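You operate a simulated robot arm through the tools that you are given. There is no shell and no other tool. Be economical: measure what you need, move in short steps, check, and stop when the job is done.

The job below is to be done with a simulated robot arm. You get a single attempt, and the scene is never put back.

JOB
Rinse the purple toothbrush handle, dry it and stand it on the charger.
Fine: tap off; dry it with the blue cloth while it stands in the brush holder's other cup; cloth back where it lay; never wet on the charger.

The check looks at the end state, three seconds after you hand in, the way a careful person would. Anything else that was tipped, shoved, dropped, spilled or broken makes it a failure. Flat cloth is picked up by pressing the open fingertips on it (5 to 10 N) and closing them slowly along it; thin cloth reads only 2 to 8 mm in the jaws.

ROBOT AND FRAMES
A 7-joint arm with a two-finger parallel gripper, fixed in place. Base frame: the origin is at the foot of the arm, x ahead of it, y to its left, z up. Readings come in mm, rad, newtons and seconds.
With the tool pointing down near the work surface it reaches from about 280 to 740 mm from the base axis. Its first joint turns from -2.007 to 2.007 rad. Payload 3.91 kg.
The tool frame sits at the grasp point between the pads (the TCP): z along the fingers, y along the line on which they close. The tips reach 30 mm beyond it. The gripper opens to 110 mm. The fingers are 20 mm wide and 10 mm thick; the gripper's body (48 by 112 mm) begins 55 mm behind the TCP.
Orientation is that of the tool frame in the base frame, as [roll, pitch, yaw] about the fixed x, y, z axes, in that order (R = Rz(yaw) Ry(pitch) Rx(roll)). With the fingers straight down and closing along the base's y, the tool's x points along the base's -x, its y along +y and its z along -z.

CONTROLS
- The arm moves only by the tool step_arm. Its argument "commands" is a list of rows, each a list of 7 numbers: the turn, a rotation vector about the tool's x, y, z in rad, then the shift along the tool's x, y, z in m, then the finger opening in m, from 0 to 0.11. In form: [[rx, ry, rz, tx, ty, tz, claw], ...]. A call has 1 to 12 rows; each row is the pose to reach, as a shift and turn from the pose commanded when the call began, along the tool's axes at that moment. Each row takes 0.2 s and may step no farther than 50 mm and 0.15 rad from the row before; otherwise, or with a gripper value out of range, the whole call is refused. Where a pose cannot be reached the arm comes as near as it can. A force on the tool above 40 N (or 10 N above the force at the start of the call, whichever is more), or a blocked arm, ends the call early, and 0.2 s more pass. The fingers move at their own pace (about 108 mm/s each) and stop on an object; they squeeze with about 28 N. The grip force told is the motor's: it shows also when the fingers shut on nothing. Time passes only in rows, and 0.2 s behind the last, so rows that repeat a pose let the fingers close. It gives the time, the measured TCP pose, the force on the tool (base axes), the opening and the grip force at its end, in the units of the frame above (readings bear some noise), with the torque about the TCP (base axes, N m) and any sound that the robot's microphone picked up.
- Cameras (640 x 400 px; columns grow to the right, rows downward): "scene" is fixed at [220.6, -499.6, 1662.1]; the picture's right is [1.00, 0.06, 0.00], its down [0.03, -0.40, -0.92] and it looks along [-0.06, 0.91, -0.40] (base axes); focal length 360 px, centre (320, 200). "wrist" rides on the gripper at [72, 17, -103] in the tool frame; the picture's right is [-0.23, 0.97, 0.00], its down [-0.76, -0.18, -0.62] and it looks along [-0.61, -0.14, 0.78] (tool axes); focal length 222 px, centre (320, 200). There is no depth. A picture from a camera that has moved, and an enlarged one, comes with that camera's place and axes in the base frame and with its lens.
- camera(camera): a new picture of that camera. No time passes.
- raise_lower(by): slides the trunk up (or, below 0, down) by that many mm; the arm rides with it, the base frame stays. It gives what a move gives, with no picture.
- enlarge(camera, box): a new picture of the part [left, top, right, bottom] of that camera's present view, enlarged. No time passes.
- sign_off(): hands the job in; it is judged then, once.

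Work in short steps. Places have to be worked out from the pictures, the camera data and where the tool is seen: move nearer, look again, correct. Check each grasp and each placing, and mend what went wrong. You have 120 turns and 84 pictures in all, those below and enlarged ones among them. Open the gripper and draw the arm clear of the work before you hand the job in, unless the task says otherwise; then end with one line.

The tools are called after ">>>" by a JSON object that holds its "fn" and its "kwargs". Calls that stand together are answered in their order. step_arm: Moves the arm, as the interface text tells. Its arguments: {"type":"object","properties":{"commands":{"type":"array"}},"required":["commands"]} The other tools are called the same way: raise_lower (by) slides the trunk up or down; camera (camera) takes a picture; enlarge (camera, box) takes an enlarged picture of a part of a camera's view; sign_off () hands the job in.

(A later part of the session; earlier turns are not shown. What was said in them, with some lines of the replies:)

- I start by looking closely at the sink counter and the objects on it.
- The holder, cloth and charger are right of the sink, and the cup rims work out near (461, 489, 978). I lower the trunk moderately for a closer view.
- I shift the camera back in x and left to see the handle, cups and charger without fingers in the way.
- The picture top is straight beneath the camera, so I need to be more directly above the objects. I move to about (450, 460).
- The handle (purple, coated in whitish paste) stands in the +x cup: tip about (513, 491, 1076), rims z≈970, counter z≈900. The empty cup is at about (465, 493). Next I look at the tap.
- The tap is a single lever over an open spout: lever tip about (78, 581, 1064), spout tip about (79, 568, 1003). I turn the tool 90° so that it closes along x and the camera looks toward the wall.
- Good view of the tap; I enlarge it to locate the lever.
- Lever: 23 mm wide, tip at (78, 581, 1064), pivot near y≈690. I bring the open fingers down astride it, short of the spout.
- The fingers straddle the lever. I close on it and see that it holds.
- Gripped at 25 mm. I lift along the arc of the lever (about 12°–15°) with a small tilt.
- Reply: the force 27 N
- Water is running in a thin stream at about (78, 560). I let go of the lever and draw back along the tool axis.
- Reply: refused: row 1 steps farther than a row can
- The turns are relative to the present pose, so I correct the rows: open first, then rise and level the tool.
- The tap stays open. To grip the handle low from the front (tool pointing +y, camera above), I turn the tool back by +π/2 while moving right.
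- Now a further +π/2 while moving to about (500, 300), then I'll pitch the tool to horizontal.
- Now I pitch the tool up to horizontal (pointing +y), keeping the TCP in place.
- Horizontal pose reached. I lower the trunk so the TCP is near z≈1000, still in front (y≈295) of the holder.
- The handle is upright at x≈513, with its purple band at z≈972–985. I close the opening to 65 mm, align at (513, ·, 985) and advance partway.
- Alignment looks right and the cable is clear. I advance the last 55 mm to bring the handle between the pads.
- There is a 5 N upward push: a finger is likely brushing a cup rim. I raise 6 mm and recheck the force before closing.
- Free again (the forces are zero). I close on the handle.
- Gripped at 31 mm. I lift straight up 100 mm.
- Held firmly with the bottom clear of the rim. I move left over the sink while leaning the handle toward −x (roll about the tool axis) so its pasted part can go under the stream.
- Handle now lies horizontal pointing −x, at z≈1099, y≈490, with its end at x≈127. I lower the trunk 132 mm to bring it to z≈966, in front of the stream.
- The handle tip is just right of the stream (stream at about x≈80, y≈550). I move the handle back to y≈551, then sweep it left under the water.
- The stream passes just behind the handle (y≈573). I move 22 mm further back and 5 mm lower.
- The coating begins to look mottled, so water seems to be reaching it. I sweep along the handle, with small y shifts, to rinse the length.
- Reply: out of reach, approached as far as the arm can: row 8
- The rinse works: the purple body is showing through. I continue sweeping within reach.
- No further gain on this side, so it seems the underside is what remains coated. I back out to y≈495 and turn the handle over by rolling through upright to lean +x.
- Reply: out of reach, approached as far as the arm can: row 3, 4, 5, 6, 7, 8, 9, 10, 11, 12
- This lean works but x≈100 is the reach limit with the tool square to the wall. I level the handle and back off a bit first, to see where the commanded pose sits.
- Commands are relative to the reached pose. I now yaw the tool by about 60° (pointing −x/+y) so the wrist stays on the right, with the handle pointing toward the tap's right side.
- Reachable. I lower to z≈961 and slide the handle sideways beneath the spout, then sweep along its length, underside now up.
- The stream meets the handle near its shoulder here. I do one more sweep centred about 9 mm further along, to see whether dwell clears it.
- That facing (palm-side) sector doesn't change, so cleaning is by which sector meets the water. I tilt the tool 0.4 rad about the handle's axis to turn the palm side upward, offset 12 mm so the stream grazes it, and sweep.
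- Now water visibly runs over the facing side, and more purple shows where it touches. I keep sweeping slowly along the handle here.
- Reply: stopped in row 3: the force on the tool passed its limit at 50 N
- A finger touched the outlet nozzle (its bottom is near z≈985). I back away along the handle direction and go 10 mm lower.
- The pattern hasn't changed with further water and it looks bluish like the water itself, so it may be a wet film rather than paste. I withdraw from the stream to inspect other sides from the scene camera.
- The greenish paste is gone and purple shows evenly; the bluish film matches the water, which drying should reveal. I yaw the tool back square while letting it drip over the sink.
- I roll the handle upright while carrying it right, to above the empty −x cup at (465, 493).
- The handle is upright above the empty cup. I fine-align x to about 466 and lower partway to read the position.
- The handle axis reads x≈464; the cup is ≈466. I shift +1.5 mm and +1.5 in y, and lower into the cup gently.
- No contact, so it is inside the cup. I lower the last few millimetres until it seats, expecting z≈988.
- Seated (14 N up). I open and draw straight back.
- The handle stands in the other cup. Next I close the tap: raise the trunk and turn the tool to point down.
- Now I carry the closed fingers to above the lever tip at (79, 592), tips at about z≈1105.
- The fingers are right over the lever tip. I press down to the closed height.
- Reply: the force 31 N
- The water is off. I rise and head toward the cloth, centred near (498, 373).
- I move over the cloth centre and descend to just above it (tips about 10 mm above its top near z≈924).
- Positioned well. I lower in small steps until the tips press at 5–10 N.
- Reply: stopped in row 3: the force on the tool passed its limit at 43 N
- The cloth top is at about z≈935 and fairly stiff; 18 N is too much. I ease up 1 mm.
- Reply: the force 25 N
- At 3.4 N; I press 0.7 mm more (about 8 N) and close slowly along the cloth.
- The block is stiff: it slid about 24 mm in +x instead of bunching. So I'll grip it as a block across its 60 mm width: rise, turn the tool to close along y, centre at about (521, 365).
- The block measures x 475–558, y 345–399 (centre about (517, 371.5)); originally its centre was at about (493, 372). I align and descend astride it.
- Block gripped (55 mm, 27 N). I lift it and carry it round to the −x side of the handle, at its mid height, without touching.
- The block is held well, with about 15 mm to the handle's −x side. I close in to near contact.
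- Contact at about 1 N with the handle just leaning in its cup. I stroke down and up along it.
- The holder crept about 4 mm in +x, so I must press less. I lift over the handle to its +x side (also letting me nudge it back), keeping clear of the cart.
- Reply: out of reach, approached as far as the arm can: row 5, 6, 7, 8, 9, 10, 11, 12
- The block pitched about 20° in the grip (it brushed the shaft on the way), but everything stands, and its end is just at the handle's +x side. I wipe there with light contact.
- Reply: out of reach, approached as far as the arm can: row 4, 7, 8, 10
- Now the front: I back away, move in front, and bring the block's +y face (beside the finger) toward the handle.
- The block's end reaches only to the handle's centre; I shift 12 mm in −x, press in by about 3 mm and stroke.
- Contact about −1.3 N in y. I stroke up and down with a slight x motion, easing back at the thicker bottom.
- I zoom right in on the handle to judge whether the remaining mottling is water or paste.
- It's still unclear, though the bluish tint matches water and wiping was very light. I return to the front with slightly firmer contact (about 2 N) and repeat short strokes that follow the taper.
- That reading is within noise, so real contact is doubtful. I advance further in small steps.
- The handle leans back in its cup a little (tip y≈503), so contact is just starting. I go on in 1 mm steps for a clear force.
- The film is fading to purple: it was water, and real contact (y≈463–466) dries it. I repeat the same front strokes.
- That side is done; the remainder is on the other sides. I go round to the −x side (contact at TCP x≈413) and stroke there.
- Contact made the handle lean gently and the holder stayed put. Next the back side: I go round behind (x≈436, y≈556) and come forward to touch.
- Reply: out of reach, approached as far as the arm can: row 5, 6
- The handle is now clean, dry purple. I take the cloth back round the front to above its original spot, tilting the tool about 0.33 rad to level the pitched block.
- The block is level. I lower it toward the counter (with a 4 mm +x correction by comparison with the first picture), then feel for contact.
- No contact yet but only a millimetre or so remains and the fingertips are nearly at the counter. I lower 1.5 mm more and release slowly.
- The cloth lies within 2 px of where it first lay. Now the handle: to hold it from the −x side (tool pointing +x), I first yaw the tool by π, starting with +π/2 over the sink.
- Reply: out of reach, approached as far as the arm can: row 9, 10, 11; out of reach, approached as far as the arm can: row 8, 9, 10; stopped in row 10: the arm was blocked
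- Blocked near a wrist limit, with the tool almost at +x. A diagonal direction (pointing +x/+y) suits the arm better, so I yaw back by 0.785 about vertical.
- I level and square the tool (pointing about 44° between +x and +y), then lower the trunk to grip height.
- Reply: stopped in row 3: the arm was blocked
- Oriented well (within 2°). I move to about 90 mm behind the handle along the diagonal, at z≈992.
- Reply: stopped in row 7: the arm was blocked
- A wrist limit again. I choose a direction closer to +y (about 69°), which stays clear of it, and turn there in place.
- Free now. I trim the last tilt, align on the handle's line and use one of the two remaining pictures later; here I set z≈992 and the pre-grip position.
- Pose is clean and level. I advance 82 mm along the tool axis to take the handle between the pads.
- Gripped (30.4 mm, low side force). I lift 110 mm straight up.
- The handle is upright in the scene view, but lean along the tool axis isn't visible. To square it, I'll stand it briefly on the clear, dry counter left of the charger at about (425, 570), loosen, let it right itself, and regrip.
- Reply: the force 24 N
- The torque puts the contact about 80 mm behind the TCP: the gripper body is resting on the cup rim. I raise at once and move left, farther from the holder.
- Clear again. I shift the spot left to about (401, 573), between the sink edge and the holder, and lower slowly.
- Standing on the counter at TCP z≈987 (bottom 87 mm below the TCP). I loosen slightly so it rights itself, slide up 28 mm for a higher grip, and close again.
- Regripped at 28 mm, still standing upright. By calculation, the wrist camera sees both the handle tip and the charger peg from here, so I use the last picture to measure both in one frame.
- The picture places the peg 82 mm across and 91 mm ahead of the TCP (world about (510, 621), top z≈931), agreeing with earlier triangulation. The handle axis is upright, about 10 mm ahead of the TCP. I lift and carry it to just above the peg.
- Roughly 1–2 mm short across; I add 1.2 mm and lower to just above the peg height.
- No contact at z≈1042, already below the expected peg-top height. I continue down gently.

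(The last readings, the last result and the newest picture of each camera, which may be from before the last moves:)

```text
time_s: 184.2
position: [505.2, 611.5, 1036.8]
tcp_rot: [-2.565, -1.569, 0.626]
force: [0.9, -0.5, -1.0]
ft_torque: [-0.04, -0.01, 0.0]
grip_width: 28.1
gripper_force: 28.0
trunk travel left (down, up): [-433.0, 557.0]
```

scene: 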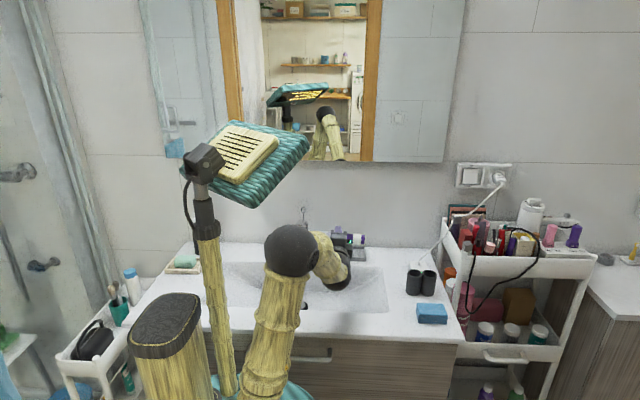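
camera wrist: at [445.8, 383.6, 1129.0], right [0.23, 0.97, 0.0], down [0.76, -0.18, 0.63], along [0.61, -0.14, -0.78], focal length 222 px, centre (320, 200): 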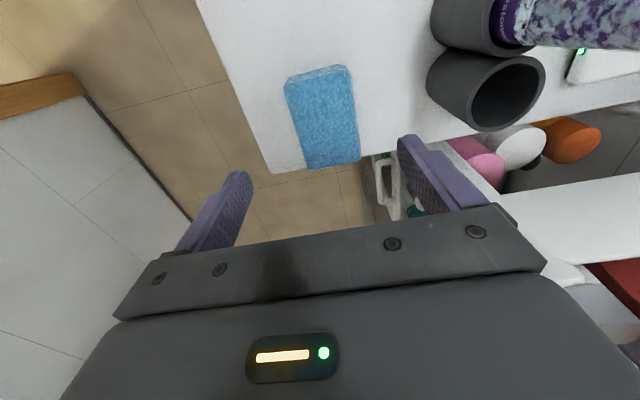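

No resistance 9 mm below the peg top, so the peg must be in the socket. I lower until it seats.

>>> {"fn": "step_arm", "kwargs": {"commands": [[0, 0, 0, -0.0015, 0, 0, 0.02], [0, 0, 0, -0.003, 0, 0, 0.02], [0, 0, 0, -0.003, 0, 0, 0.02]]}}

```text
time_s: 185.1
position: [506.1, 610.6, 1034.3]
tcp_rot: [0.047, -1.57, -1.984]
force: [2.1, 2.3, 2.0]
ft_torque: [0.17, -0.16, 0.02]
grip_width: 27.9
gripper_force: 27.7
trunk travel left (down, up): [-433.0, 557.0]
```

>>> {"fn": "step_arm", "kwargs": {"commands": [[0, 0, 0, -0.001, 0, 0, 0.02], [0, 0, 0, -0.002, 0, 0, 0.02], [0, 0, 0, -0.002, 0, 0, 0.02]]}}

```text
time_s: 185.8
position: [505.3, 610.8, 1034.5]
tcp_rot: [0.157, -1.567, -2.093]
force: [0.9, 4.0, 12.3]
ft_torque: [0.38, -0.23, 0.01]
grip_width: 28.2
gripper_force: 27.7
trunk travel left (down, up): [-433.0, 557.0]
```

Firm contact at z≈1034, just the height for sitting on the plate (≈918–919). I ease the load and open slowly.

>>> {"fn": "step_arm", "kwargs": {"commands": [[0, 0, 0, 0.0015, 0, 0, 0.02], [0, 0, 0, 0.0015, 0, 0, 0.03], [0, 0, 0, 0.0015, 0, 0, 0.034], [0, 0, 0, 0.0015, 0, 0, 0.04], [0, 0, 0, 0.0015, 0, 0, 0.05], [0, 0, 0, 0.0015, 0, 0, 0.06], [0, 0, 0, 0.0015, 0, 0, 0.066], [0, 0, 0, 0.0015, 0, 0, 0.066]]}}

```text
time_s: 187.7
position: [505.7, 613.3, 1033.0]
tcp_rot: [-2.724, -1.57, 0.785]
force: [0.6, 1.1, 1.5]
ft_torque: [0.0, 0.0, 0.02]
grip_width: 66.2
gripper_force: 0.1
trunk travel left (down, up): [-433.0, 557.0]
```

Released without disturbance. I draw straight back along the tool axis, then raise clear.

>>> {"fn": "step_arm", "kwargs": {"commands": [[0, 0, 0, 0, 0, -0.015, 0.066], [0, 0, 0, 0, 0, -0.035, 0.066], [0, 0, 0, 0, 0, -0.06, 0.066], [0, 0, 0, 0.005, 0, -0.09, 0.07], [0, 0, 0, 0.01, 0, -0.12, 0.08], [0, 0, 0, 0.03, 0, -0.15, 0.08], [0, 0, 0, 0.06, -0.01, -0.18, 0.08], [0, 0, 0, 0.09, -0.03, -0.2, 0.08]]}}

>>> {"fn": "raise_lower", "kwargs": {"by": 150}}

```text
time_s: 189.4
position: [406.0, 435.8, 1125.4]
tcp_rot: [-2.523, -1.569, 0.589]
force: [-1.3, 0.0, 1.1]
ft_torque: [0.01, 0.0, 0.01]
grip_width: 79.8
gripper_force: 0.0
trunk travel left (down, up): [-433.0, 557.0]
```

```text
time_s: 191.2
position: [408.0, 436.2, 1276.1]
tcp_rot: [-2.654, -1.569, 0.718]
force: [-0.1, -0.1, 0.0]
ft_torque: [0.0, -0.01, -0.01]
grip_width: 80.0
gripper_force: 0.0
trunk travel left (down, up): [-583.0, 407.0]
```

The arm is clear. I try one last look at the charger in case a picture is still available.

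>>> {"fn": "enlarge", "kwargs": {"camera": "scene", "box": [390, 215, 480, 345]}}

```text
refused: no pictures are left
```

No pictures are left. The readings fit a seated, free-standing handle, so I hand in.

>>> {"fn": "sign_off", "kwargs": {}}

```text
The job is handed in.
```

The purple handle is rinsed, dried with the blue cloth in the other cup and set on the charger; the tap is off and the cloth is back where it lay. No pictures were left to see it on the charger, so its seating is judged only from the contact height and forces, and wiping shoved the brush holder about 4 mm to the right.
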